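You operate a simulated robot arm through the tools that you are given. There is no shell and no other tool. Be economical: measure what you need, move in short steps, check, and stop when the job is done.

You are at the controls of a simulated two-armed robot. One attempt, no reset.

Task
Take the apple can and put it on the top of the bottle bench. Turn the blower dial to 2. Put the orchava can that says "27" from the top of the monitor bench in the inside of the red tray and the orchava can marked "28" on the top of the bottle bench. Put the 25 micron filter cartridge from the middle shelf of the black rack on the upper shelf of the black rack and the 5 micron filter cartridge on the pink tag. Take the red-top post and put it on the packing table beside the carrier press. Put the can that says "Zhivolt" from the top of the frame table on the top of the steel bench and the can marked "Jorvaste" on the tool shelf. Do these in any order. Set down upright: apple can, orchava can, can.

It is judged by the outcome, as a careful person would: the job done as asked, and still so three seconds after it is handed in. It fails if anything else is knocked over, pushed out of place, dropped, spilled or broken.

Robot
Two 7-joint arms with two-finger parallel grippers on one trunk, on a base that drives. Base frame: it is fixed to the floor where the robot stands at the start and does not move with it; the origin is under the middle of the robot, x ahead of it, y to its left, z up. Lengths are in cm, angles in rad, forces in N, time in s.
The left shoulder is at the start at [5, 15.8, 98.3], the right one opposite. With the tool pointing down near the work surface each hand reaches from about 10 to 64 cm from the robot's upright axis, wherever it stands, measured 20 degrees to its own side. Places, roughly: blower dial [50, 80, 140]; brew can, pimbeiro can, smeared can, zhivolt can [475, 675, 75]; filter cartridge [75, 350, 75]; inside of the red tray (19x20 cm) [60, 382, 102]; orchava can [75, 175, 100]; packing table beside the carrier press [770, 540, 90]; pink tag [75, 375, 50]; red-top post (4x4x60 cm) [430, 680, 100]; tool shelf [580, 670, 60]; top of the bottle bench [80, 470, 90]; top of the steel bench [340, 880, 90]; upper shelf of the black rack [80, 360, 100]. Payload 3.91 kg a hand.
The tool frame of a hand sits at the grasp point between the pads (the TCP): z along the fingers, y along the line on which they close. The tips reach 3 cm beyond it. Largest opening 11 cm; finger width 2, thickness 1; the body of the gripper, 4.8 by 11.2 cm, starts 5.5 cm behind the TCP.
Orientation is told as [roll, pitch, yaw] about the base's x, y, z axes, in that order, counted from this pose: with the fingers straight down and closing along the base's y, the tool's x points along the base's -x, its y along +y and its z along -z.

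Tools
- The arms move only by the tool arm_command. It takes "left_targets", "right_targets" or both (then of equal length, played together; a hand with none holds still); each is a list of rows, each an object of numbers (a shift or turn left out is 0, a gripper value left out holds the last): "dx", "dy", "dz": the shift along the tool's x, y, z in cm; "rx", "ry", "rz": the turn, a rotation vector about the tool's x, y, z in rad. In form: [{"dx": .., "dy": .., "dz": .., "rx": .., "ry": .., "rz": ..}, ...]. A call has 1 to 10 rows; each row shifts and turns the commanded pose from where the row before left it, along the tool's axes as they then stand. "left_fingers" and "right_fingers" are, for a hand that has rows, the finger opening in cm, from 0 to 11, set as the call begins (left out, the last holds). A row lasts 0.2 s, in which the tool goes at most 5 cm and 0.15 rad; a call with a longer step from one row to the next is refused whole, and so is a gripper value outside its range. A pose out of reach is approached as far as the arm can. The call stops where the force on the tool passes 40 N (or 10 N more than at its start, if that is more) or the arm is blocked; 0.2 s more then pass. The fingers move at their own pace (about 15.3 cm/s each) and stop on an object; they squeeze with about 28 N. The grip force told is the motor's: it shows also when the fingers shut on nothing. Time passes only in rows, and 0.2 s behind the last, so rows that do not move let the fingers close. It gives the time, the measured TCP pose, the force on the tool (base axes), the opening and the grip force at its end, in the units of the frame above (readings bear some noise), with the torque about the TCP (base axes, N m) and any sound that the robot's microphone picked up.
- Cameras (640 x 400 px; columns grow to the right, rows downward): "scene" is now at [11.17, 5.99, 114.63]; the picture's right is [0.66, -0.75, 0.00], its down [-0.24, -0.21, -0.95] and it looks along [0.72, 0.62, -0.32] (base axes); focal length 232 px, centre (320, 200). "left" rides on the left gripper at [7.2, -1.7, -10.3] in its tool frame; the picture's right is [0.23, 0.97, 0.00], its down [-0.76, 0.18, -0.62] and it looks along [-0.61, 0.14, 0.78] (tool axes); focal length 222 px, centre (320, 200). "right" rides on the right gripper at [7.2, 1.7, -10.3] in its tool frame; the picture's right is [-0.23, 0.97, 0.00], its down [-0.76, -0.18, -0.62] and it looks along [-0.61, -0.14, 0.78] (tool axes); focal length 222 px, centre (320, 200). There is no depth. A picture from a camera that has moved, and an enlarged one, comes with that camera's place and axes in the base frame and with its lens.
- capture(camera): a new picture of that camera. No time passes.
- move_column(by): slides the trunk up (or, below 0, down) by that many cm; the arms and the scene camera ride with it, the base frame stays. It gives what a move gives, with no picture.
- drive_base(legs): drives the robot by 1 to 6 legs, each [ahead, turn to the left] in cm and rad, along the robot's own axes; the way and the turn of a leg run together, so that a leg with both is an arc; at most 150 cm and 3.142 rad a leg. The arms and the cameras ride along, it lands a little off, and it stops where it bumps. It gives what a move gives.
- aim_head(pan, tilt): turns the head with the scene camera to pan (to the left, within 1.396 rad either way) and tilt (down, from -0.506 to 1.204), counted from straight ahead of the robot. It gives what a move gives.
- inspect(camera, box): a new picture of the part [left, top, right, bottom] of that camera's present view, enlarged. No time passes.
- close_job(): hands the job in; it is judged then, once.

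Work in short steps. Places have to be worked out from the pictures, the camera data and where the tool is seen: move nearer, look again, correct. Check each grasp and each placing, and mend what went wrong. You have 493 turns and 248 pictures in all, those below and enlarged ones among them. Open the grippers and draw the arms clear of the work before you hand the job in, unless the task says otherwise; then end with one line.

The tools are called after ">>>" as name(argument=value, ...) on one line, values as JSON. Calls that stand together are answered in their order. arm_command: Moves the arms, as the interface text tells. Its arguments: {"type":"object","properties":{"left_targets":{"type":"array"},"left_fingers":{"type":"number"},"right_targets":{"type":"array"},"right_fingers":{"type":"number"}},"required":[]} The other tools are called the same way: move_column (by) slides the trunk up or down; drive_base (legs) drives the base; aim_head (pan, tilt) turns the head that bears the scene camera; capture (camera) takes a picture; inspect (camera, box) takes an enlarged picture of a part of a camera's view; close_job () hands the job in.

At the start:

```text
t: 0.0
left_eef_pos: [28.48, 37.64, 99.91]
left_ee_rot: [-0.001, -0.003, 0.001]
left_ft_force: [-0.6, 0.8, -0.6]
left_torque: [-0.01, 0.02, -0.01]
left_finger_gap: 10.99
left_finger_force: 0.1
right_eef_pos: [33.97, 2.47, 100.06]
right_ee_rot: [0.001, -0.001, 0.0]
right_ft_force: [0.1, -0.9, 0.4]
right_torque: [-0.01, 0.02, 0.0]
right_finger_gap: 11.01
right_finger_force: 0.0
trunk travel left (down, up): [-22.5, 25.7]
robot x, y, heading: [-0.18, -0.02, 0.002]
head pan, tilt: [0.716, 0.323]
```

scene: 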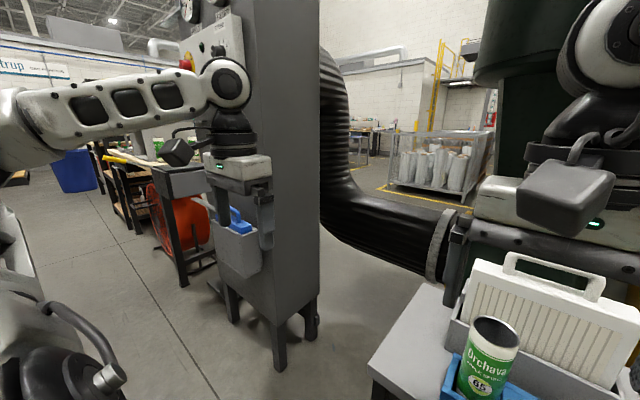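
right: 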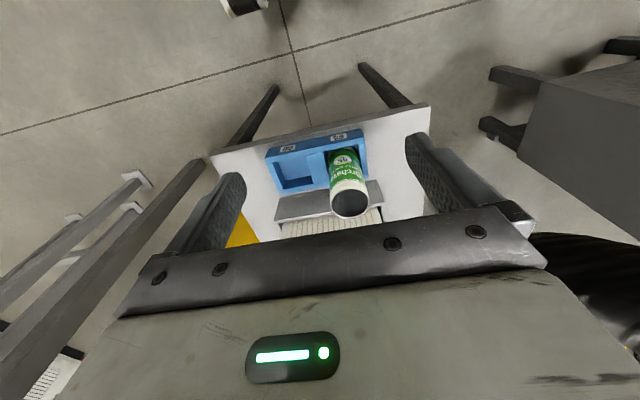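
left: 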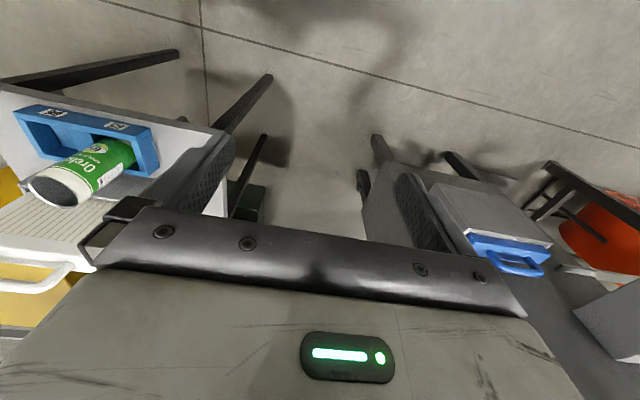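

The scene shows a gray cabinet (the blower) to the left and an unrelated Orchava 65 can ahead. I'll look towards the left, where the dial should be.

>>> aim_head(pan=1.1, tilt=-0.2)

>>> capture(camera="scene")

```text
t: 0.9
left_eef_pos: [28.44, 37.63, 99.98]
left_ee_rot: [0.0, 0.0, 0.002]
left_ft_force: [0.2, 0.0, -0.5]
left_torque: [0.02, -0.03, -0.04]
left_finger_gap: 11.01
left_finger_force: 0.0
right_eef_pos: [34.01, 2.49, 99.91]
right_ee_rot: [-0.001, 0.0, 0.0]
right_ft_force: [0.3, -0.5, 0.1]
right_torque: [-0.01, 0.0, -0.04]
right_finger_gap: 10.99
right_finger_force: 0.1
trunk travel left (down, up): [-22.5, 25.7]
robot x, y, heading: [-0.02, -0.12, -0.005]
head pan, tilt: [1.1, -0.201]
```

```text
244 pictures are left
camera scene: at [7.91, 7.29, 119.36], right [0.89, -0.45, 0.0], down [0.09, 0.18, -0.98], along [0.45, 0.87, 0.2], focal length 232 px, centre (320, 200)
```

scene: 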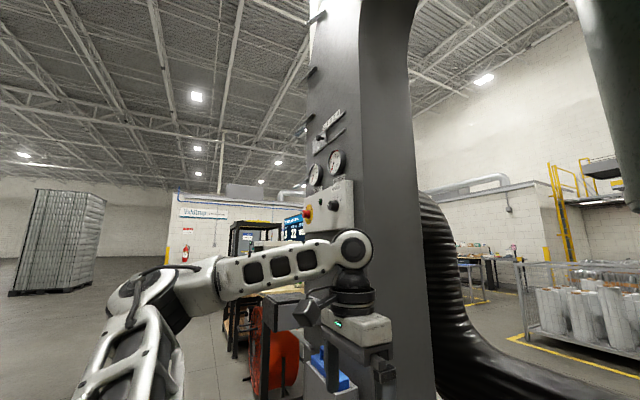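

The panel with dial and gauges is on the cabinet's side. I'll zoom in on it.

>>> inspect(camera="scene", box=[280, 100, 380, 240])

>>> aim_head(pan=1.39, tilt=0.4)

>>> capture(camera="scene")

```text
2.86 times, centred on (330, 170) of scene
camera zoom: at [7.91, 7.29, 119.36], right [0.89, -0.45, 0.0], down [0.09, 0.18, -0.98], along [0.45, 0.87, 0.2], focal length 662 px, centre (291, 286)
```

zoom: 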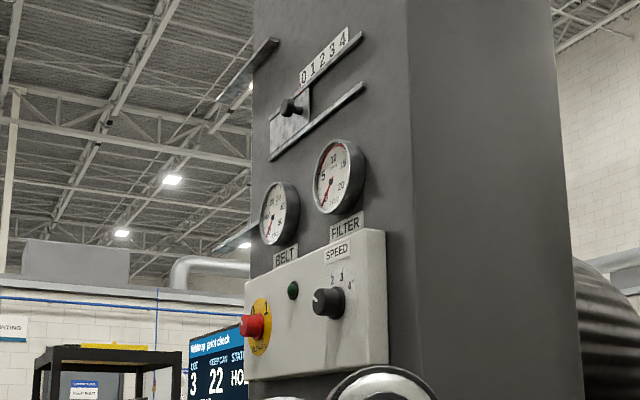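

```text
t: 1.9
left_eef_pos: [28.47, 37.5, 99.97]
left_ee_rot: [-0.001, -0.003, 0.001]
left_ft_force: [0.0, 0.1, 0.5]
left_torque: [0.01, 0.0, 0.04]
left_finger_gap: 10.99
left_finger_force: 0.0
right_eef_pos: [34.07, 2.63, 100.05]
right_ee_rot: [0.0, -0.001, -0.001]
right_ft_force: [0.1, 0.2, -0.7]
right_torque: [-0.01, -0.01, -0.02]
right_finger_gap: 10.99
right_finger_force: 0.1
trunk travel left (down, up): [-22.5, 25.7]
robot x, y, heading: [-0.2, -0.07, -0.001]
head pan, tilt: [1.389, 0.4]
```

```text
242 pictures are left
camera scene: at [5.81, 8.98, 113.93], right [0.98, -0.18, 0.0], down [-0.07, -0.38, -0.92], along [0.17, 0.91, -0.39], focal length 232 px, centre (320, 200)
```

scene: 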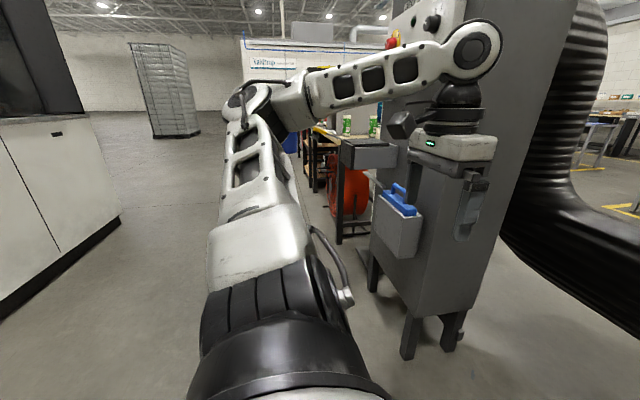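

The dial panel faces -x. I'll drive around to face it, keeping clearance.

>>> drive_base(legs=[[0, 1.75], [66, 0], [0, -1.75]])

>>> aim_head(pan=0.25, tilt=-0.2)

>>> move_column(by=22)

>>> capture(camera="scene")

```text
t: 14.1
left_eef_pos: [16.17, 102.22, 99.93]
left_ee_rot: [-0.001, -0.003, 0.002]
left_ft_force: [0.1, 0.7, 1.1]
left_torque: [-0.02, 0.03, -0.01]
left_finger_gap: 10.99
left_finger_force: 0.0
right_eef_pos: [21.81, 67.16, 99.88]
right_ee_rot: [0.0, 0.001, 0.002]
right_ft_force: [-0.9, 0.6, -0.5]
right_torque: [0.0, 0.01, 0.01]
right_finger_gap: 11.0
right_finger_force: 0.1
trunk travel left (down, up): [-22.5, 25.7]
robot x, y, heading: [-12.46, 64.39, 0.0]
head pan, tilt: [1.389, 0.4]
```

```text
t: 15.4
left_eef_pos: [16.11, 102.24, 99.98]
left_ee_rot: [0.0, -0.002, 0.003]
left_ft_force: [-1.2, 0.3, -0.3]
left_torque: [0.02, -0.03, -0.02]
left_finger_gap: 11.01
left_finger_force: 0.1
right_eef_pos: [21.68, 67.11, 99.99]
right_ee_rot: [0.0, 0.0, 0.0]
right_ft_force: [0.7, -0.7, 0.0]
right_torque: [0.01, 0.0, -0.03]
right_finger_gap: 11.01
right_finger_force: 0.1
trunk travel left (down, up): [-22.5, 25.7]
robot x, y, heading: [-12.4, 64.69, -0.0]
head pan, tilt: [0.25, -0.201]
```

```text
t: 17.8
left_eef_pos: [16.04, 102.05, 122.03]
left_ee_rot: [0.0, -0.004, 0.003]
left_ft_force: [-0.6, -0.5, -0.2]
left_torque: [0.0, 0.0, 0.02]
left_finger_gap: 11.03
left_finger_force: 0.1
right_eef_pos: [21.71, 67.04, 122.06]
right_ee_rot: [0.0, 0.0, 0.002]
right_ft_force: [-0.7, -0.1, -0.4]
right_torque: [-0.01, 0.02, -0.01]
right_finger_gap: 11.01
right_finger_force: 0.0
trunk travel left (down, up): [-44.5, 3.7]
robot x, y, heading: [-12.42, 64.32, 0.003]
head pan, tilt: [0.25, -0.201]
```

```text
241 pictures are left
camera scene: at [-0.11, 66.44, 141.36], right [0.25, -0.97, 0.0], down [0.19, 0.05, -0.98], along [0.95, 0.24, 0.2], focal length 232 px, centre (320, 200)
```

scene: 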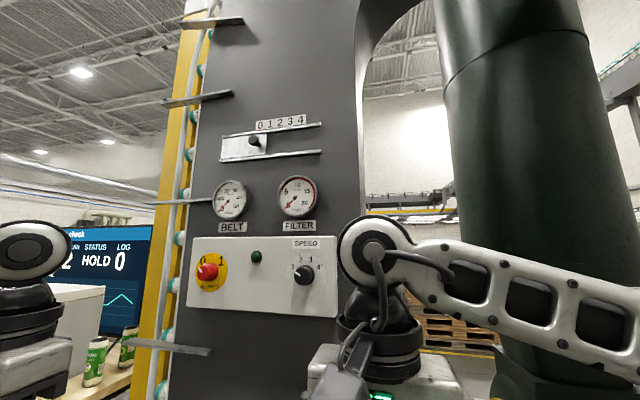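

The SPEED dial is clear in view; zoom to read its marks and pointer.

>>> inspect(camera="scene", box=[270, 230, 350, 300])

>>> inspect(camera="scene", box=[190, 100, 350, 300])

```text
5.71 times, centred on (310, 265) of scene
camera zoom: at [-0.11, 66.44, 141.36], right [0.25, -0.97, 0.0], down [0.19, 0.05, -0.98], along [0.95, 0.24, 0.2], focal length 1323 px, centre (377, -171)
```

zoom: 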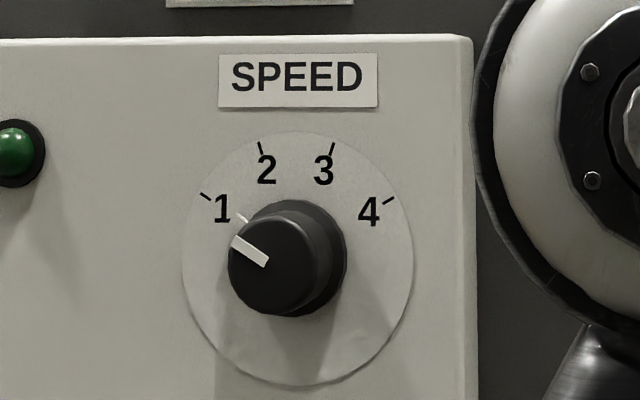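

```text
2.00 times, centred on (270, 200) of scene
camera zoom: at [-0.11, 66.44, 141.36], right [0.25, -0.97, 0.0], down [0.19, 0.05, -0.98], along [0.95, 0.24, 0.2], focal length 463 px, centre (420, 200)
```

zoom: 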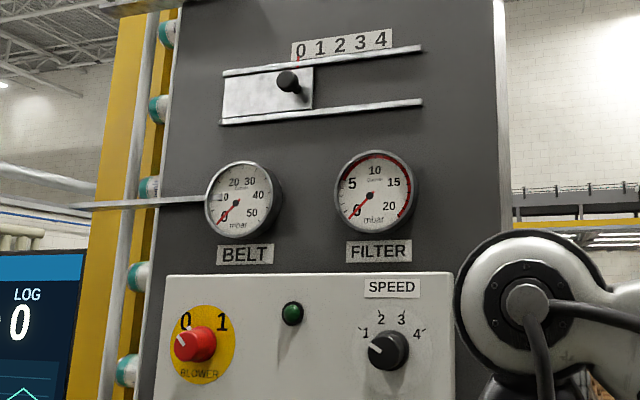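

Dial is at about (52.5, 83.7, 135), pointer at 1; it needs about 40° clockwise. I move the left hand in front and begin pitching it forward.

>>> arm_command(left_targets=[{"dx": -3, "dy": -3.7, "dz": -2.6}, {"dx": -3, "dy": -3.7, "dz": -2.6}, {"dx": -3, "dy": -3.7, "dz": -2.6}, {"dx": -3, "dy": -3.7, "dz": -2.6}, {"dx": -3, "dy": -3.6, "dz": -2.6}, {"ry": -0.1428}, {"ry": -0.1428}, {"ry": -0.1428}, {"ry": -0.1428}, {"ry": -0.1428}], left_fingers=8)

>>> arm_command(left_targets=[{"ry": -0.1428}, {"ry": -0.1428}, {"ry": -0.1428}, {"ry": -0.1428}, {"ry": -0.1428}, {"ry": -0.1428}, {"rz": -0.12}, {"rz": -0.12}, {"rz": -0.11}])

>>> capture(camera="left")

>>> capture(camera="scene")

```text
refused: row 1 steps farther than a row can; nothing moved
```

```text
t: 19.8
left_eef_pos: [16.16, 102.02, 121.95]
left_ee_rot: [-0.382, -0.792, 0.515]
left_ft_force: [0.3, 0.6, -0.3]
left_torque: [0.04, 0.02, -0.03]
left_finger_gap: 11.01
left_finger_force: 0.1
right_eef_pos: [21.79, 67.12, 122.0]
right_ee_rot: [0.001, 0.0, 0.0]
right_ft_force: [0.3, -0.2, 0.2]
right_torque: [0.0, 0.0, 0.02]
right_finger_gap: 11.02
right_finger_force: 0.1
trunk travel left (down, up): [-44.5, 3.7]
robot x, y, heading: [-12.45, 64.67, 0.005]
head pan, tilt: [0.25, -0.201]
```

```text
238 pictures are left
camera left: at [4.21, 98.11, 124.06], right [-0.36, 0.83, -0.42], down [-0.05, 0.43, 0.9], along [0.93, 0.34, -0.12], focal length 222 px, centre (320, 200)
```

left: 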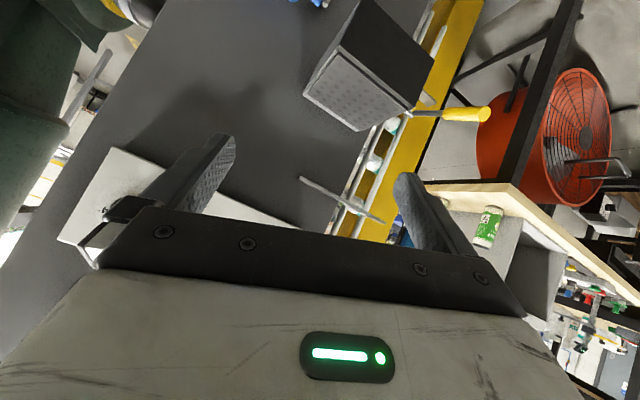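

```text
237 pictures are left
camera scene: at [-0.12, 66.42, 141.36], right [0.25, -0.97, 0.0], down [0.19, 0.05, -0.98], along [0.95, 0.24, 0.2], focal length 232 px, centre (320, 200)
```

scene: 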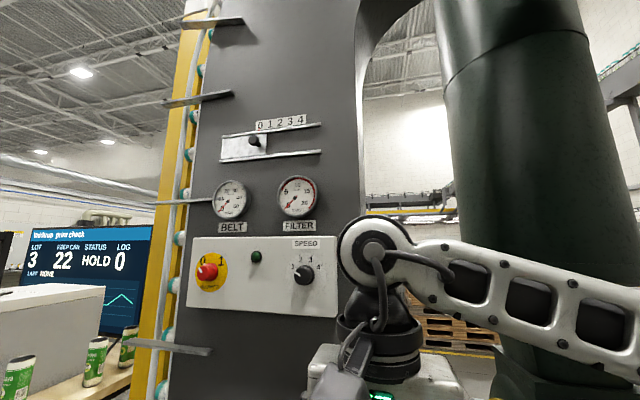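

The first call was refused (step too long), the second turned only. I finish the pitch, then translate in smaller steps.

>>> arm_command(left_targets=[{"rz": 0.12}, {"rz": 0.12}, {"rz": 0.11}, {"ry": -0.1428}, {"ry": -0.1428}, {"ry": -0.1428}, {"ry": -0.1428}, {"ry": -0.1427}], left_fingers=8)

>>> arm_command(left_targets=[{"dx": -2.2, "dy": -3.0, "dz": 3.2}, {"dx": -2.2, "dy": -3.0, "dz": 3.2}, {"dx": -2.2, "dy": -3.0, "dz": 3.2}, {"dx": -2.2, "dy": -3.0, "dz": 3.2}, {"dx": -2.2, "dy": -3.0, "dz": 3.2}, {"dx": -2.2, "dy": -3.3, "dz": 2.8}, {"rz": -0.12}, {"rz": -0.12}, {"rz": -0.11}])

>>> capture(camera="left")

>>> capture(camera="scene")

```text
t: 21.6
left_eef_pos: [18.05, 107.42, 124.7]
left_ee_rot: [3.137, -1.567, -3.134]
left_ft_force: [0.8, 0.0, 0.4]
left_torque: [-0.03, 0.0, -0.02]
left_finger_gap: 8.01
left_finger_force: 0.1
left hand out of reach, approached as far as the arm can: row 4, 5, 6, 7, 8
right_eef_pos: [21.75, 67.14, 122.03]
right_ee_rot: [-0.001, 0.0, 0.003]
right_ft_force: [-0.8, 0.4, 0.4]
right_torque: [-0.01, -0.01, -0.01]
right_finger_gap: 10.96
right_finger_force: 0.1
trunk travel left (down, up): [-44.5, 3.7]
robot x, y, heading: [-12.58, 64.68, 0.001]
head pan, tilt: [0.25, -0.201]
```

```text
t: 23.6
left_eef_pos: [37.25, 89.85, 138.16]
left_ee_rot: [-1.578, -1.217, 1.58]
left_ft_force: [0.4, -0.2, 0.3]
left_torque: [0.0, 0.02, -0.03]
left_finger_gap: 8.01
left_finger_force: 0.1
left hand out of reach, approached as far as the arm can: row 1
right_eef_pos: [21.68, 67.15, 121.97]
right_ee_rot: [-0.001, 0.0, 0.001]
right_ft_force: [1.2, -1.0, 0.1]
right_torque: [0.0, -0.02, -0.03]
right_finger_gap: 11.02
right_finger_force: 0.2
trunk travel left (down, up): [-44.5, 3.7]
robot x, y, heading: [-12.38, 64.49, 0.007]
head pan, tilt: [0.25, -0.201]
```

```text
236 pictures are left
camera left: at [26.9, 85.84, 131.96], right [0.0, 0.84, -0.55], down [-0.63, 0.43, 0.65], along [0.78, 0.35, 0.52], focal length 222 px, centre (320, 200)
```

left: 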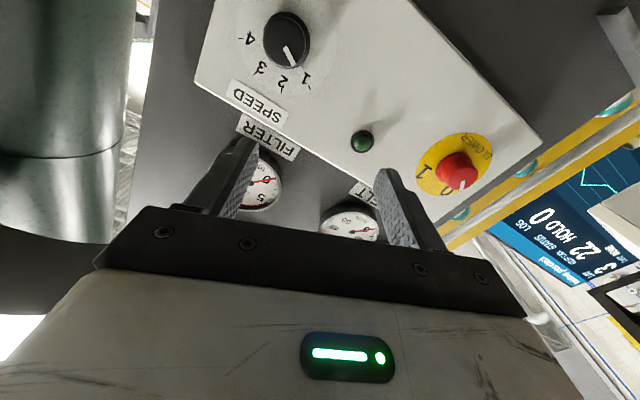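

```text
235 pictures are left
camera scene: at [-0.12, 66.44, 141.36], right [0.25, -0.97, 0.0], down [0.19, 0.05, -0.98], along [0.95, 0.24, 0.2], focal length 232 px, centre (320, 200)
```

scene: 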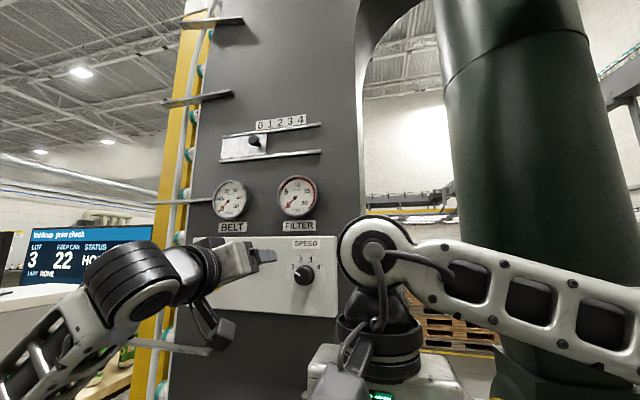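

The gripper now points at the panel; triangulating puts the knob at about (52, 84, 135). I align laterally and check again.

>>> arm_command(left_targets=[{"dx": 2.53, "dy": -2.27, "dz": 1.5}, {"dx": 2.53, "dy": -2.27, "dz": 1.5}], left_fingers=9)

>>> capture(camera="left")

>>> inspect(camera="scene", box=[200, 210, 360, 310])

```text
t: 24.2
left_eef_pos: [40.36, 83.81, 134.97]
left_ee_rot: [-1.577, -1.22, 1.58]
left_ft_force: [0.5, -0.2, 0.1]
left_torque: [-0.01, -0.02, -0.03]
left_finger_gap: 9.02
left_finger_force: 0.0
right_eef_pos: [21.73, 67.04, 122.09]
right_ee_rot: [0.001, 0.0, 0.003]
right_ft_force: [-0.4, -1.0, -0.6]
right_torque: [0.03, -0.01, -0.02]
right_finger_gap: 11.0
right_finger_force: 0.0
trunk travel left (down, up): [-44.5, 3.7]
robot x, y, heading: [-12.51, 64.38, 0.007]
head pan, tilt: [0.25, -0.201]
```

```text
234 pictures are left
camera left: at [29.94, 79.77, 128.78], right [0.0, 0.84, -0.55], down [-0.63, 0.43, 0.65], along [0.78, 0.34, 0.52], focal length 222 px, centre (320, 200)
```

left: 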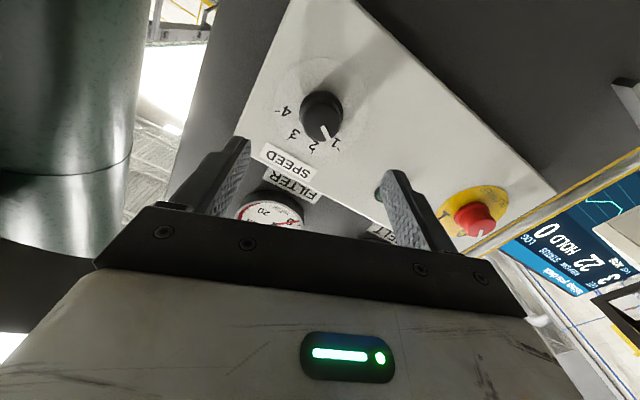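

```text
4.00 times, centred on (280, 260) of scene
camera zoom: at [-0.1, 66.39, 141.36], right [0.25, -0.97, 0.0], down [0.19, 0.05, -0.98], along [0.95, 0.24, 0.2], focal length 926 px, centre (480, -40)
```

zoom: 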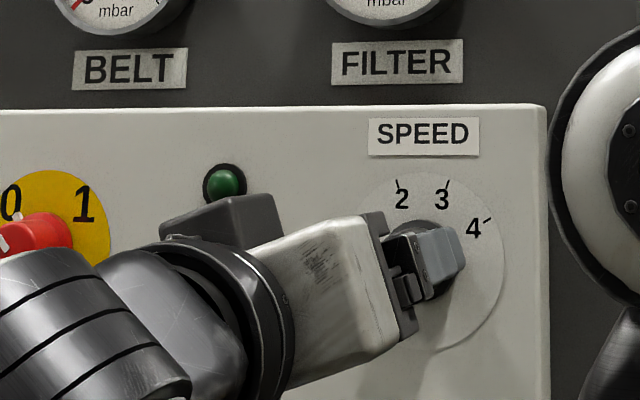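

Knob is centred between the fingers at (52, 83.8, 134.7). Advance about 10 cm.

>>> arm_command(left_targets=[{"dz": 3.5}, {"dz": 3.5}, {"dz": 2}, {"dz": 1}])

>>> capture(camera="left")

>>> inspect(camera="scene", box=[200, 210, 360, 310])

```text
t: 25.2
left_eef_pos: [50.3, 83.87, 135.09]
left_ee_rot: [-1.573, -1.221, 1.577]
left_ft_force: [0.2, -0.1, 0.2]
left_torque: [0.06, -0.01, 0.01]
left_finger_gap: 8.98
left_finger_force: 0.0
right_eef_pos: [21.72, 67.2, 121.97]
right_ee_rot: [-0.001, 0.001, 0.003]
right_ft_force: [0.4, 0.5, 0.8]
right_torque: [-0.02, 0.0, 0.0]
right_finger_gap: 10.98
right_finger_force: 0.0
trunk travel left (down, up): [-44.5, 3.7]
robot x, y, heading: [-12.05, 64.43, 0.002]
head pan, tilt: [0.25, -0.201]
```

```text
232 pictures are left
camera left: at [39.95, 79.83, 128.74], right [0.0, 0.84, -0.55], down [-0.63, 0.43, 0.65], along [0.78, 0.34, 0.52], focal length 222 px, centre (320, 200)
```

left: 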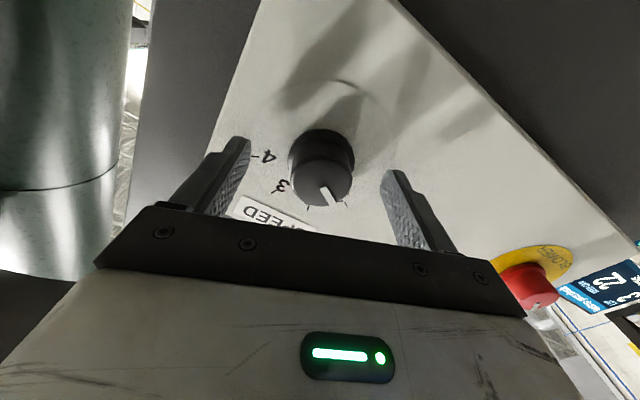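

```text
4.00 times, centred on (280, 260) of scene
camera zoom: at [-0.11, 66.43, 141.36], right [0.25, -0.97, 0.0], down [0.19, 0.05, -0.98], along [0.95, 0.24, 0.2], focal length 926 px, centre (480, -40)
```

zoom: 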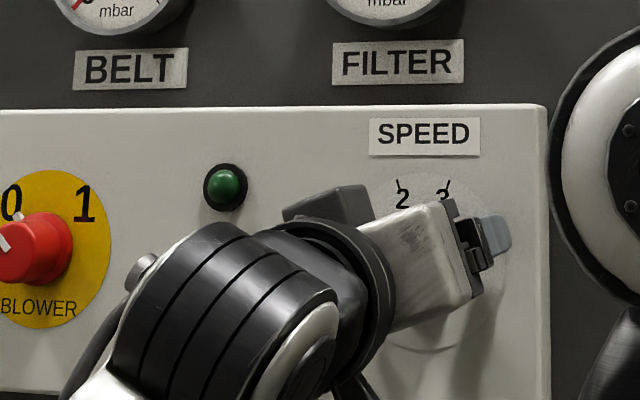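

Knob is between the fingers. Close, then see.

>>> arm_command(left_targets=[{"dz": 0.5}, {}, {}], left_fingers=3)

>>> capture(camera="left")

```text
t: 26.0
left_eef_pos: [50.51, 83.88, 135.0]
left_ee_rot: [-1.574, -1.219, 1.58]
left_ft_force: [-16.2, 1.3, -10.0]
left_torque: [0.12, 0.23, 0.17]
left_finger_gap: 4.56
left_finger_force: 44.7
right_eef_pos: [21.41, 67.22, 122.02]
right_ee_rot: [0.0, -0.003, 0.003]
right_ft_force: [0.6, 0.4, -0.5]
right_torque: [-0.01, -0.01, 0.01]
right_finger_gap: 10.98
right_finger_force: 0.0
trunk travel left (down, up): [-44.5, 3.7]
robot x, y, heading: [-12.58, 64.51, 0.0]
head pan, tilt: [0.25, -0.201]
```

```text
230 pictures are left
camera left: at [40.25, 79.93, 128.79], right [0.0, 0.84, -0.55], down [-0.63, 0.43, 0.65], along [0.78, 0.34, 0.52], focal length 222 px, centre (320, 200)
```

left: 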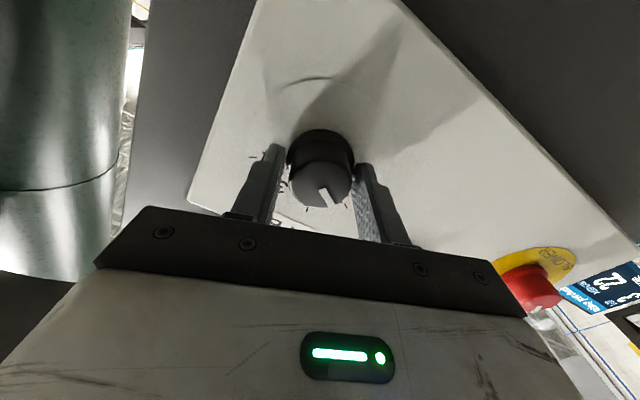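

Gripped the knob (4.56 cm). Turn clockwise about 0.7 rad.

>>> arm_command(left_targets=[{"dz": -0.2, "dx": 0.2}, {"rz": 0.1}, {"rz": 0.1}, {"rz": 0.1}, {"rz": 0.1}, {"rz": 0.1}, {"rz": 0.1}, {"rz": 0.1}])

>>> capture(camera="left")

```text
t: 27.8
left_eef_pos: [50.73, 83.92, 135.0]
left_ee_rot: [1.59, -1.22, -1.585]
left_ft_force: [15.0, 7.5, 18.9]
left_torque: [0.04, -0.8, -0.23]
left_finger_gap: 4.56
left_finger_force: 44.5
right_eef_pos: [21.77, 67.23, 122.05]
right_ee_rot: [0.0, 0.0, 0.003]
right_ft_force: [-0.4, 0.4, 0.5]
right_torque: [0.01, 0.01, 0.03]
right_finger_gap: 10.99
right_finger_force: 0.0
trunk travel left (down, up): [-44.5, 3.7]
robot x, y, heading: [-12.26, 64.4, 0.004]
head pan, tilt: [0.25, -0.201]
```

```text
229 pictures are left
camera left: at [40.27, 84.9, 127.5], right [0.0, 0.99, 0.12], down [-0.63, -0.1, 0.77], along [0.78, -0.07, 0.62], focal length 222 px, centre (320, 200)
```

left: 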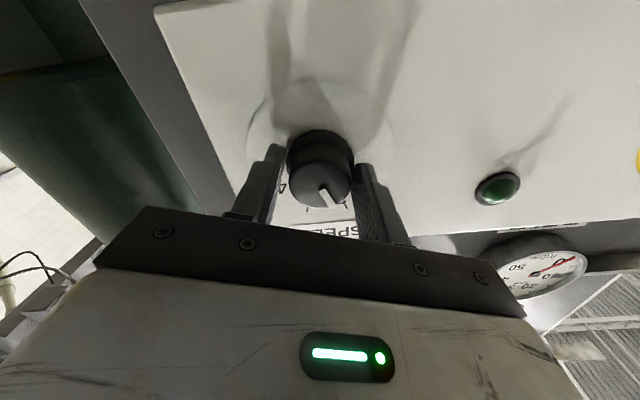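

Knob turned with the fingers. I open, back off and verify.

>>> arm_command(left_targets=[{}, {}, {"dz": -3}, {"dz": -4}, {"dz": -4}, {"dy": 4}, {"dy": 4}, {"dy": 4}, {"dy": 3}], left_fingers=9)

>>> inspect(camera="scene", box=[260, 230, 350, 300])

```text
t: 29.8
left_eef_pos: [39.58, 97.88, 139.83]
left_ee_rot: [1.574, -1.222, -1.573]
left_ft_force: [0.0, -0.1, 0.3]
left_torque: [-0.03, -0.06, 0.0]
left_finger_gap: 9.02
left_finger_force: 0.1
right_eef_pos: [21.63, 67.18, 122.07]
right_ee_rot: [-0.001, 0.001, 0.003]
right_ft_force: [-0.8, 0.0, -0.6]
right_torque: [0.01, -0.03, 0.0]
right_finger_gap: 10.99
right_finger_force: 0.1
trunk travel left (down, up): [-44.5, 3.7]
robot x, y, heading: [-12.35, 64.42, 0.008]
head pan, tilt: [0.25, -0.201]
```

```text
5.71 times, centred on (305, 265) of scene
camera zoom: at [-0.14, 66.46, 141.36], right [0.25, -0.97, 0.0], down [0.19, 0.05, -0.98], along [0.95, 0.24, 0.2], focal length 1323 px, centre (406, -171)
```

zoom: 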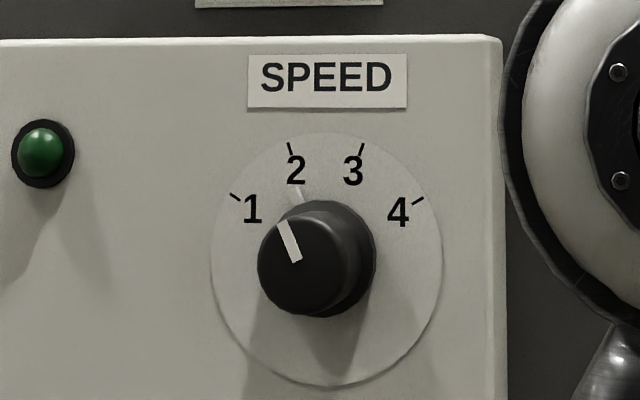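

Dial points to 2. Now I return the left hand to pointing down and tucked back.

>>> arm_command(left_targets=[{"rz": -0.12, "dz": -3}, {"rz": -0.12, "dz": -3}, {"rz": -0.11, "dz": -3}, {"ry": 0.14}, {"ry": 0.14}, {"ry": 0.14}, {"ry": 0.14}, {"ry": 0.14}, {"ry": 0.14}, {"ry": 0.14}], left_fingers=10)

>>> arm_command(left_targets=[{"ry": 0.14}, {"ry": 0.14}, {"ry": 0.14}, {"ry": 0.15}])

>>> aim_head(pan=1.2, tilt=0.3)

>>> capture(camera="scene")

```text
t: 32.0
left_eef_pos: [30.48, 97.78, 139.88]
left_ee_rot: [-0.004, -0.592, 0.004]
left_ft_force: [0.5, 0.6, -0.5]
left_torque: [0.02, 0.02, 0.01]
left_finger_gap: 9.98
left_finger_force: 0.0
right_eef_pos: [21.69, 67.18, 122.01]
right_ee_rot: [0.0, 0.001, 0.002]
right_ft_force: [0.0, -0.6, -0.5]
right_torque: [0.02, 0.0, -0.01]
right_finger_gap: 10.97
right_finger_force: 0.1
trunk travel left (down, up): [-44.5, 3.7]
robot x, y, heading: [-12.36, 64.43, 0.004]
head pan, tilt: [0.25, -0.201]
```

```text
t: 33.0
left_eef_pos: [30.55, 97.47, 140.07]
left_ee_rot: [0.0, -0.029, 0.0]
left_ft_force: [0.8, -0.3, -0.2]
left_torque: [0.01, 0.02, 0.01]
left_finger_gap: 9.99
left_finger_force: 0.0
right_eef_pos: [21.79, 67.02, 122.06]
right_ee_rot: [0.001, 0.0, 0.003]
right_ft_force: [-0.4, 0.0, -0.1]
right_torque: [0.02, -0.01, -0.02]
right_finger_gap: 11.01
right_finger_force: 0.0
trunk travel left (down, up): [-44.5, 3.7]
robot x, y, heading: [-11.93, 64.64, 0.003]
head pan, tilt: [0.25, -0.201]
```

```text
t: 34.2
left_eef_pos: [30.53, 97.74, 139.85]
left_ee_rot: [0.001, -0.027, 0.003]
left_ft_force: [0.4, 0.1, 0.0]
left_torque: [0.0, -0.03, 0.01]
left_finger_gap: 10.01
left_finger_force: 0.0
right_eef_pos: [21.69, 67.1, 122.1]
right_ee_rot: [0.0, 0.001, 0.0]
right_ft_force: [0.6, -0.2, 0.2]
right_torque: [0.03, -0.04, 0.02]
right_finger_gap: 10.99
right_finger_force: 0.1
trunk travel left (down, up): [-44.5, 3.7]
robot x, y, heading: [-11.78, 64.64, 0.002]
head pan, tilt: [1.201, 0.3]
```

```text
227 pictures are left
camera scene: at [-4.81, 73.07, 136.85], right [0.93, -0.36, 0.0], down [-0.11, -0.28, -0.96], along [0.34, 0.89, -0.3], focal length 232 px, centre (320, 200)
```

scene: 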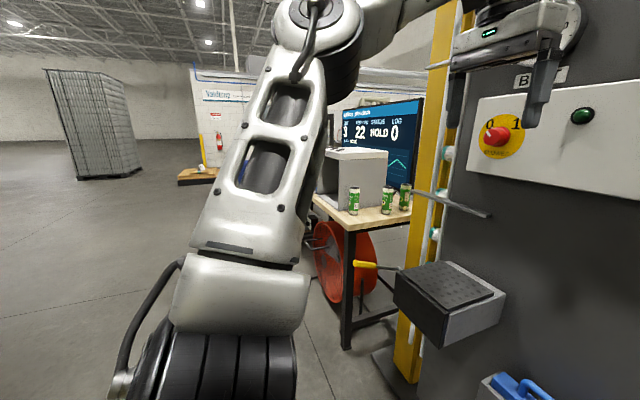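

Monitor bench lies to the left with three Orchava cans in view. I tuck the left hand back, then drive there along x≈-12.

>>> arm_command(left_targets=[{"dx": 3, "dz": 3.5, "dy": 0.9}, {"dx": 3, "dz": 3.5, "dy": 0.9}, {"dx": 3, "dz": 3.5, "dy": 0.9}, {"dx": 3, "dz": 3.5, "dy": 0.9}, {"dx": 1.5, "dz": 3.5, "dy": 0.4}, {"ry": 0.028}])

>>> drive_base(legs=[[0, 1.571], [100, 0], [0, -1.571]])

>>> aim_head(pan=0.0, tilt=0.3)

>>> capture(camera="scene")

```text
t: 35.6
left_eef_pos: [17.39, 101.78, 122.19]
left_ee_rot: [-0.001, 0.007, 0.001]
left_ft_force: [0.5, -0.3, 0.1]
left_torque: [0.0, -0.01, -0.01]
left_finger_gap: 10.01
left_finger_force: 0.1
right_eef_pos: [21.69, 67.09, 122.03]
right_ee_rot: [0.0, 0.001, 0.003]
right_ft_force: [0.0, -0.5, 0.0]
right_torque: [0.0, -0.01, -0.02]
right_finger_gap: 11.0
right_finger_force: 0.0
trunk travel left (down, up): [-44.5, 3.7]
robot x, y, heading: [-12.23, 64.55, 0.001]
head pan, tilt: [1.201, 0.3]
```

```text
t: 48.5
left_eef_pos: [14.46, 202.66, 122.12]
left_ee_rot: [0.0, 0.005, 0.027]
left_ft_force: [-0.2, -0.1, 0.5]
left_torque: [0.0, 0.05, -0.01]
left_finger_gap: 10.0
left_finger_force: 0.0
right_eef_pos: [19.6, 168.09, 121.98]
right_ee_rot: [0.0, 0.0, 0.024]
right_ft_force: [-0.2, -0.9, 0.1]
right_torque: [0.01, 0.0, 0.04]
right_finger_gap: 11.0
right_finger_force: 0.0
trunk travel left (down, up): [-44.5, 3.7]
robot x, y, heading: [-14.64, 164.61, 0.022]
head pan, tilt: [1.201, 0.3]
```

```text
t: 49.9
left_eef_pos: [14.43, 202.5, 122.07]
left_ee_rot: [0.0, 0.004, 0.026]
left_ft_force: [-0.3, -0.3, -0.1]
left_torque: [0.02, 0.02, 0.03]
left_finger_gap: 10.03
left_finger_force: 0.0
right_eef_pos: [19.53, 168.1, 121.99]
right_ee_rot: [-0.001, 0.0, 0.027]
right_ft_force: [-0.3, 0.5, 0.8]
right_torque: [0.01, 0.02, -0.03]
right_finger_gap: 10.99
right_finger_force: 0.1
trunk travel left (down, up): [-44.5, 3.7]
robot x, y, heading: [-14.82, 164.77, 0.025]
head pan, tilt: [0.0, 0.3]
```

```text
226 pictures are left
camera scene: at [-0.97, 164.84, 136.85], right [0.03, -1.0, 0.0], down [-0.3, -0.01, -0.96], along [0.95, 0.02, -0.3], focal length 232 px, centre (320, 200)
```

scene: 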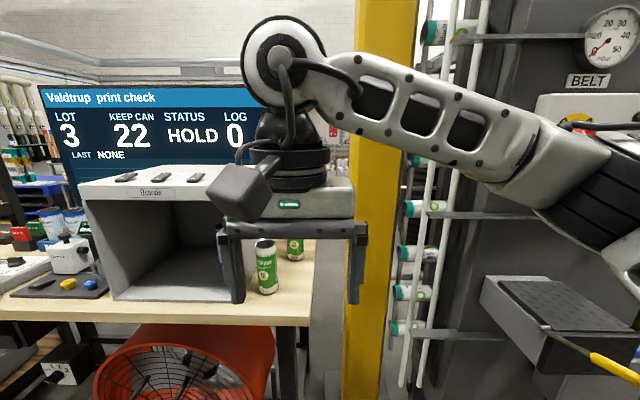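

The right gripper blocks the view. I move the right hand back/right and low a bit, then look at the bench.

>>> arm_command(right_targets=[{"dy": -4}, {"dy": -4}, {"dy": -4}, {"dy": -4}])

>>> aim_head(pan=0.0, tilt=0.5)

>>> inspect(camera="scene", box=[0, 40, 400, 290])

```text
t: 50.9
left_eef_pos: [14.45, 202.55, 122.18]
left_ee_rot: [0.001, 0.006, 0.027]
left_ft_force: [-0.8, -0.2, -0.4]
left_torque: [0.0, 0.04, -0.01]
left_finger_gap: 9.98
left_finger_force: 0.1
right_eef_pos: [19.93, 152.03, 121.92]
right_ee_rot: [-0.001, 0.0, 0.027]
right_ft_force: [0.2, -0.6, 0.2]
right_torque: [0.0, -0.01, 0.0]
right_finger_gap: 10.97
right_finger_force: 0.2
trunk travel left (down, up): [-44.5, 3.7]
robot x, y, heading: [-14.61, 164.63, 0.022]
head pan, tilt: [0.0, 0.3]
```

```text
t: 51.6
left_eef_pos: [14.37, 202.5, 122.16]
left_ee_rot: [0.001, 0.004, 0.027]
left_ft_force: [0.0, -0.1, -0.6]
left_torque: [-0.01, 0.01, 0.02]
left_finger_gap: 10.03
left_finger_force: 0.0
right_eef_pos: [19.96, 152.03, 122.18]
right_ee_rot: [0.0, 0.002, 0.026]
right_ft_force: [0.2, -0.2, -0.4]
right_torque: [0.03, 0.02, 0.02]
right_finger_gap: 11.01
right_finger_force: 0.1
trunk travel left (down, up): [-44.5, 3.7]
robot x, y, heading: [-14.41, 164.96, 0.018]
head pan, tilt: [0.0, 0.499]
```

```text
1.60 times, centred on (200, 165) of scene
camera zoom: at [-1.21, 164.82, 135.01], right [0.02, -1.0, 0.0], down [-0.48, -0.01, -0.88], along [0.88, 0.02, -0.48], focal length 370 px, centre (512, 256)
```

zoom: 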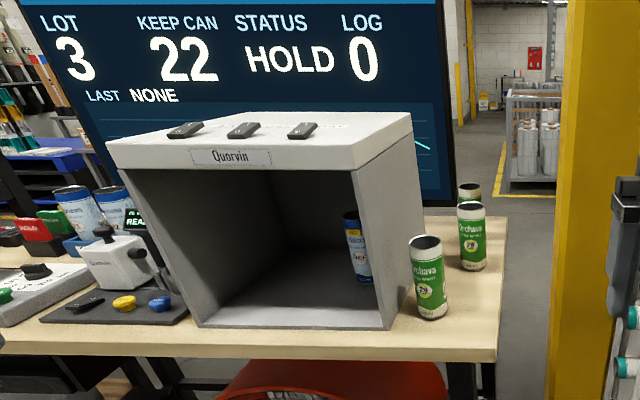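

>>> inspect(camera="scene", box=[200, 140, 320, 250])

```text
3.64 times, centred on (260, 195) of scene
camera zoom: at [-1.21, 164.82, 135.01], right [0.02, -1.0, 0.0], down [-0.48, -0.01, -0.88], along [0.88, 0.02, -0.48], focal length 842 px, centre (538, 218)
```

zoom: 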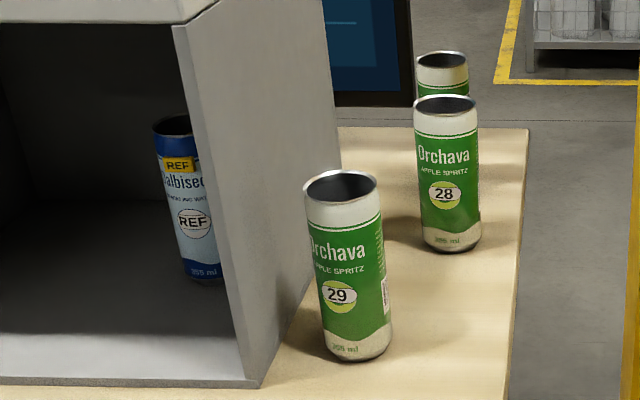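

Cans 29 (front), 28 (≈69,174.7) and presumably 27 (≈80,176) behind. I check my clearance to the bench by looking down.

>>> drive_base(legs=[[0, 0.9], [22, 0], [0, -0.92]])

>>> aim_head(pan=0.0, tilt=1.1)

>>> capture(camera="scene")

```text
t: 58.0
left_eef_pos: [28.56, 219.19, 122.02]
left_ee_rot: [-0.001, 0.007, -0.002]
left_ft_force: [0.3, 0.8, 0.6]
left_torque: [0.0, 0.02, 0.03]
left_finger_gap: 10.0
left_finger_force: 0.0
right_eef_pos: [32.81, 168.76, 122.05]
right_ee_rot: [-0.001, -0.001, 0.0]
right_ft_force: [-0.4, 0.8, -0.9]
right_torque: [0.01, -0.02, 0.0]
right_finger_gap: 10.97
right_finger_force: 0.0
trunk travel left (down, up): [-44.5, 3.7]
robot x, y, heading: [-1.14, 181.84, -0.0]
head pan, tilt: [0.0, 0.499]
```

```text
t: 59.0
left_eef_pos: [28.55, 219.21, 122.01]
left_ee_rot: [-0.001, 0.007, 0.0]
left_ft_force: [0.1, 0.0, 0.3]
left_torque: [-0.02, 0.01, 0.03]
left_finger_gap: 10.02
left_finger_force: 0.0
right_eef_pos: [32.78, 168.69, 122.02]
right_ee_rot: [0.001, 0.0, 0.002]
right_ft_force: [0.1, -0.4, -0.3]
right_torque: [0.0, -0.06, -0.01]
right_finger_gap: 11.0
right_finger_force: 0.0
trunk travel left (down, up): [-44.5, 3.7]
robot x, y, heading: [-1.76, 182.12, -0.003]
head pan, tilt: [0.0, 1.1]
```

```text
223 pictures are left
camera scene: at [9.23, 181.96, 130.24], right [0.0, -1.0, 0.0], down [-0.89, 0.0, -0.45], along [0.45, 0.0, -0.89], focal length 232 px, centre (320, 200)
```

scene: 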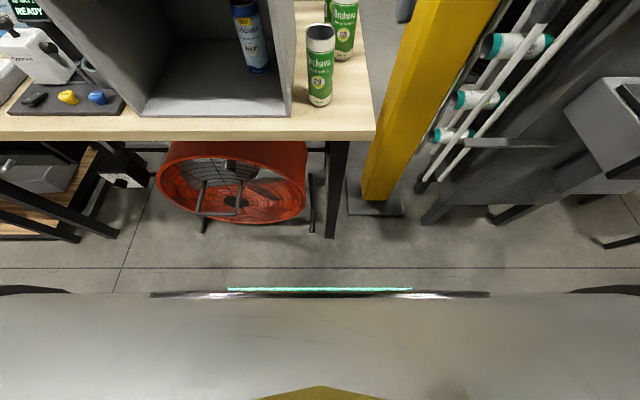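

Robot front is ~20 cm ahead of its axis; bench edge at x≈42, base space clear. Drive ahead to x≈16 and look at the cans.

>>> drive_base(legs=[[17, 0]])

>>> aim_head(pan=-0.1, tilt=0.7)

>>> capture(camera="scene")

>>> capture(camera="right")

```text
t: 60.4
left_eef_pos: [45.74, 219.22, 122.03]
left_ee_rot: [-0.001, 0.007, -0.001]
left_ft_force: [0.5, 0.0, 1.2]
left_torque: [0.02, 0.0, -0.04]
left_finger_gap: 9.99
left_finger_force: 0.0
right_eef_pos: [49.85, 168.72, 122.0]
right_ee_rot: [0.0, -0.001, -0.001]
right_ft_force: [-0.4, 0.1, -0.1]
right_torque: [-0.03, 0.0, 0.01]
right_finger_gap: 10.99
right_finger_force: 0.0
trunk travel left (down, up): [-44.5, 3.7]
robot x, y, heading: [15.78, 181.96, -0.004]
head pan, tilt: [0.0, 1.1]
```

```text
t: 61.3
left_eef_pos: [45.57, 219.24, 122.07]
left_ee_rot: [-0.001, 0.006, -0.003]
left_ft_force: [0.3, 0.6, 1.0]
left_torque: [-0.01, -0.01, 0.02]
left_finger_gap: 10.01
left_finger_force: 0.0
right_eef_pos: [49.8, 168.6, 122.1]
right_ee_rot: [0.0, 0.0, -0.002]
right_ft_force: [-0.3, -0.6, -0.3]
right_torque: [0.02, 0.0, 0.04]
right_finger_gap: 11.02
right_finger_force: 0.0
trunk travel left (down, up): [-44.5, 3.7]
robot x, y, heading: [15.62, 181.83, -0.003]
head pan, tilt: [-0.099, 0.7]
```

```text
222 pictures are left
camera scene: at [28.31, 181.07, 133.23], right [-0.1, -0.99, 0.0], down [-0.64, 0.07, -0.76], along [0.76, -0.08, -0.64], focal length 232 px, centre (320, 200)
```

scene: 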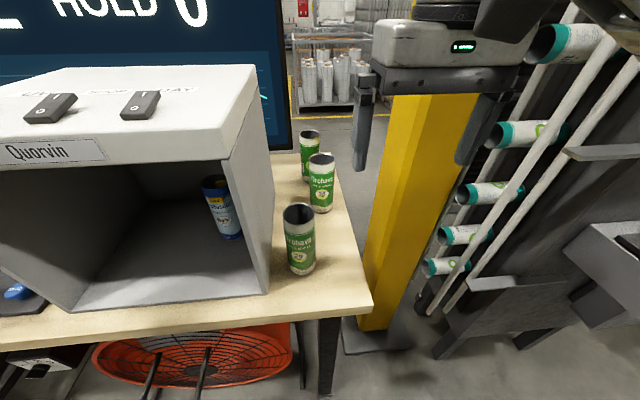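

```text
221 pictures are left
camera right: at [42.38, 170.37, 132.33], right [0.23, 0.97, 0.0], down [0.76, -0.18, 0.62], along [0.61, -0.14, -0.78], focal length 222 px, centre (320, 200)
```

right: 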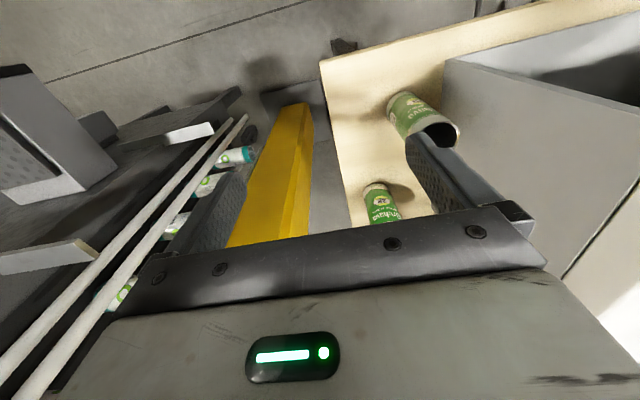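

Zoom to refine can positions and read the rear can.

>>> inspect(camera="scene", box=[270, 120, 350, 280])

```text
2.50 times, centred on (310, 200) of scene
camera zoom: at [28.31, 181.07, 133.23], right [-0.1, -0.99, 0.0], down [-0.64, 0.07, -0.76], along [0.76, -0.08, -0.64], focal length 579 px, centre (345, 200)
```

zoom: 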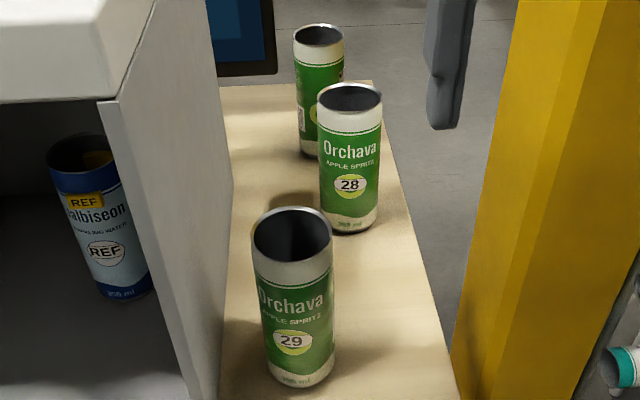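

Estimates: 28 at (74.8,175.7), 27 at (88,177.5), tops z≈106. I move 7 cm closer, then bring the right hand above 28.

>>> drive_base(legs=[[7, 0]])

>>> arm_command(right_targets=[{"dx": -4, "dy": 1.4}, {"dx": -4, "dy": 1.4}, {"dx": -4, "dy": 1.4}, {"dx": -2, "dy": 1.4}], right_fingers=10)

>>> capture(camera="right")

>>> capture(camera="scene")

```text
t: 62.3
left_eef_pos: [50.46, 219.42, 122.05]
left_ee_rot: [0.005, 0.037, 0.0]
left_ft_force: [-0.7, -0.4, 0.4]
left_torque: [0.03, -0.04, -0.01]
left_finger_gap: 10.01
left_finger_force: 0.0
right_eef_pos: [55.22, 168.61, 122.04]
right_ee_rot: [0.001, 0.002, -0.002]
right_ft_force: [0.0, 0.1, -0.3]
right_torque: [-0.01, -0.04, -0.01]
right_finger_gap: 10.97
right_finger_force: 0.1
trunk travel left (down, up): [-44.5, 3.7]
robot x, y, heading: [21.29, 182.07, -0.003]
head pan, tilt: [-0.099, 0.7]
stopped in leg 1: the force on the tool passed its limit at 91 N (the readings are from after the stop); the commanded pose is now the measured one
```

```text
t: 63.3
left_eef_pos: [50.42, 219.51, 121.99]
left_ee_rot: [0.005, 0.037, 0.001]
left_ft_force: [0.4, 0.3, 1.0]
left_torque: [-0.05, -0.04, -0.01]
left_finger_gap: 10.0
left_finger_force: 0.0
right_eef_pos: [69.48, 174.26, 121.91]
right_ee_rot: [0.001, 0.002, -0.002]
right_ft_force: [0.3, -0.7, 0.2]
right_torque: [0.0, -0.01, -0.01]
right_finger_gap: 10.03
right_finger_force: 0.0
trunk travel left (down, up): [-44.5, 3.7]
robot x, y, heading: [21.04, 181.83, 0.001]
head pan, tilt: [-0.099, 0.7]
```

```text
219 pictures are left
camera right: at [62.12, 176.04, 132.23], right [0.23, 0.97, 0.0], down [0.76, -0.18, 0.62], along [0.6, -0.14, -0.78], focal length 222 px, centre (320, 200)
```

right: 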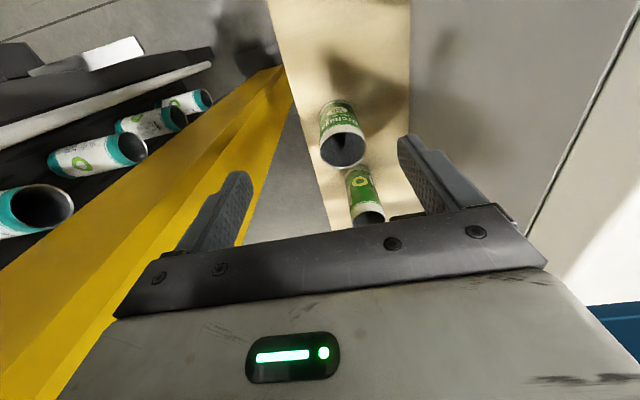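

```text
218 pictures are left
camera scene: at [33.88, 181.09, 133.23], right [-0.1, -0.99, 0.0], down [-0.64, 0.06, -0.76], along [0.76, -0.08, -0.64], focal length 232 px, centre (320, 200)
```

scene: 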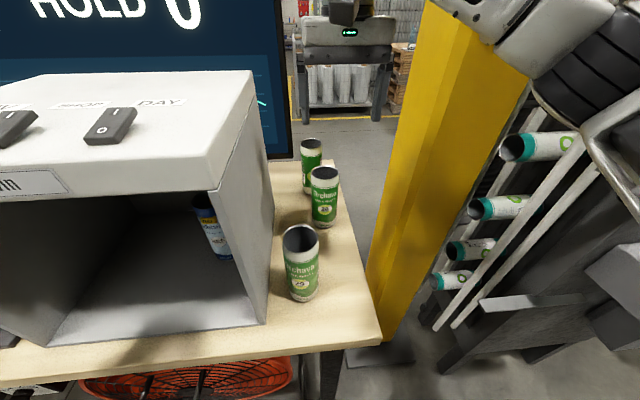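

The left hand touched something at (52,219,122). I check its camera.

>>> capture(camera="left")

>>> aim_head(pan=0.6, tilt=0.5)

>>> capture(camera="scene")

```text
217 pictures are left
camera left: at [43.5, 217.64, 132.69], right [-0.23, 0.97, 0.01], down [0.78, 0.17, 0.6], along [0.58, 0.14, -0.8], focal length 222 px, centre (320, 200)
```

left: 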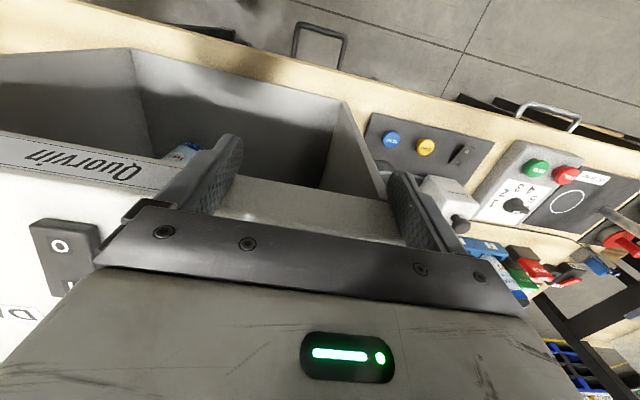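

```text
t: 64.4
left_eef_pos: [50.31, 219.12, 122.21]
left_ee_rot: [0.006, 0.037, 0.0]
left_ft_force: [-0.3, 0.5, -0.3]
left_torque: [-0.01, -0.01, 0.04]
left_finger_gap: 10.01
left_finger_force: 0.1
right_eef_pos: [69.35, 174.18, 121.89]
right_ee_rot: [0.0, 0.003, -0.001]
right_ft_force: [0.1, 1.1, -0.7]
right_torque: [-0.02, 0.01, 0.03]
right_finger_gap: 9.98
right_finger_force: 0.1
trunk travel left (down, up): [-44.5, 3.7]
robot x, y, heading: [21.3, 181.99, 0.004]
head pan, tilt: [0.6, 0.499]
```

```text
216 pictures are left
camera scene: at [32.94, 187.03, 135.0], right [0.56, -0.83, 0.0], down [-0.4, -0.27, -0.88], along [0.73, 0.49, -0.48], focal length 232 px, centre (320, 200)
```

scene: 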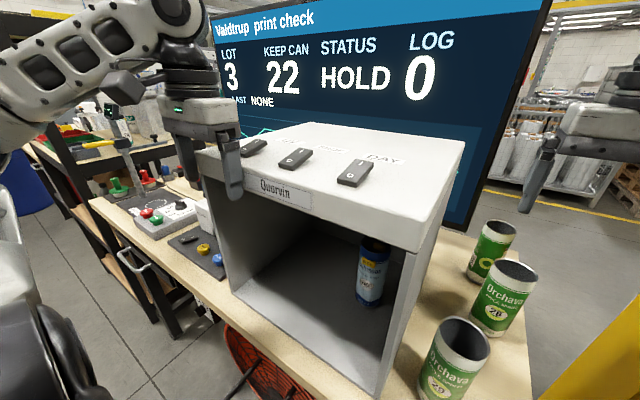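

The finger only touched the box's top front edge; it appears unmoved. I zoom to read the rear can and lift the left hand away.

>>> inspect(camera="scene", box=[430, 200, 560, 300])

>>> arm_command(left_targets=[{"dx": 3}, {"dx": 3, "dz": -4}, {"dx": 3, "dz": -4}, {"ry": -0.037}])

```text
4.00 times, centred on (495, 250) of scene
camera zoom: at [32.94, 187.03, 135.0], right [0.56, -0.83, 0.0], down [-0.4, -0.27, -0.88], along [0.73, 0.49, -0.48], focal length 926 px, centre (-380, 0)
```

zoom: 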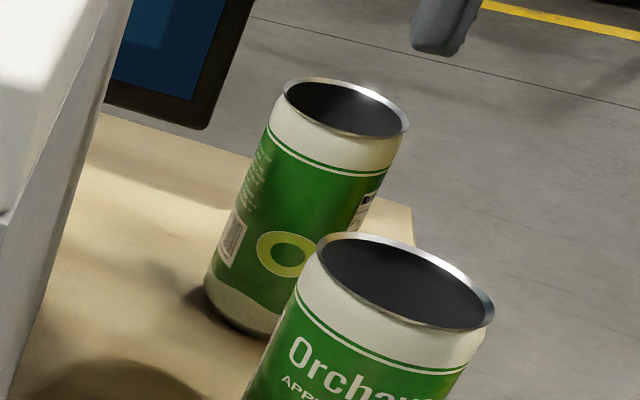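

```text
t: 65.4
left_eef_pos: [48.06, 212.98, 127.23]
left_ee_rot: [0.004, 0.0, -0.002]
left_ft_force: [0.7, -0.1, 0.0]
left_torque: [-0.01, 0.01, 0.02]
left_finger_gap: 10.01
left_finger_force: 0.0
left hand out of reach, approached as far as the arm can: row 1, 2, 3
right_eef_pos: [69.4, 174.37, 122.01]
right_ee_rot: [0.001, 0.003, -0.002]
right_ft_force: [-0.4, 0.4, 0.3]
right_torque: [-0.01, 0.05, 0.04]
right_finger_gap: 9.97
right_finger_force: 0.0
trunk travel left (down, up): [-44.5, 3.7]
robot x, y, heading: [21.23, 182.29, 0.003]
head pan, tilt: [0.6, 0.499]
```

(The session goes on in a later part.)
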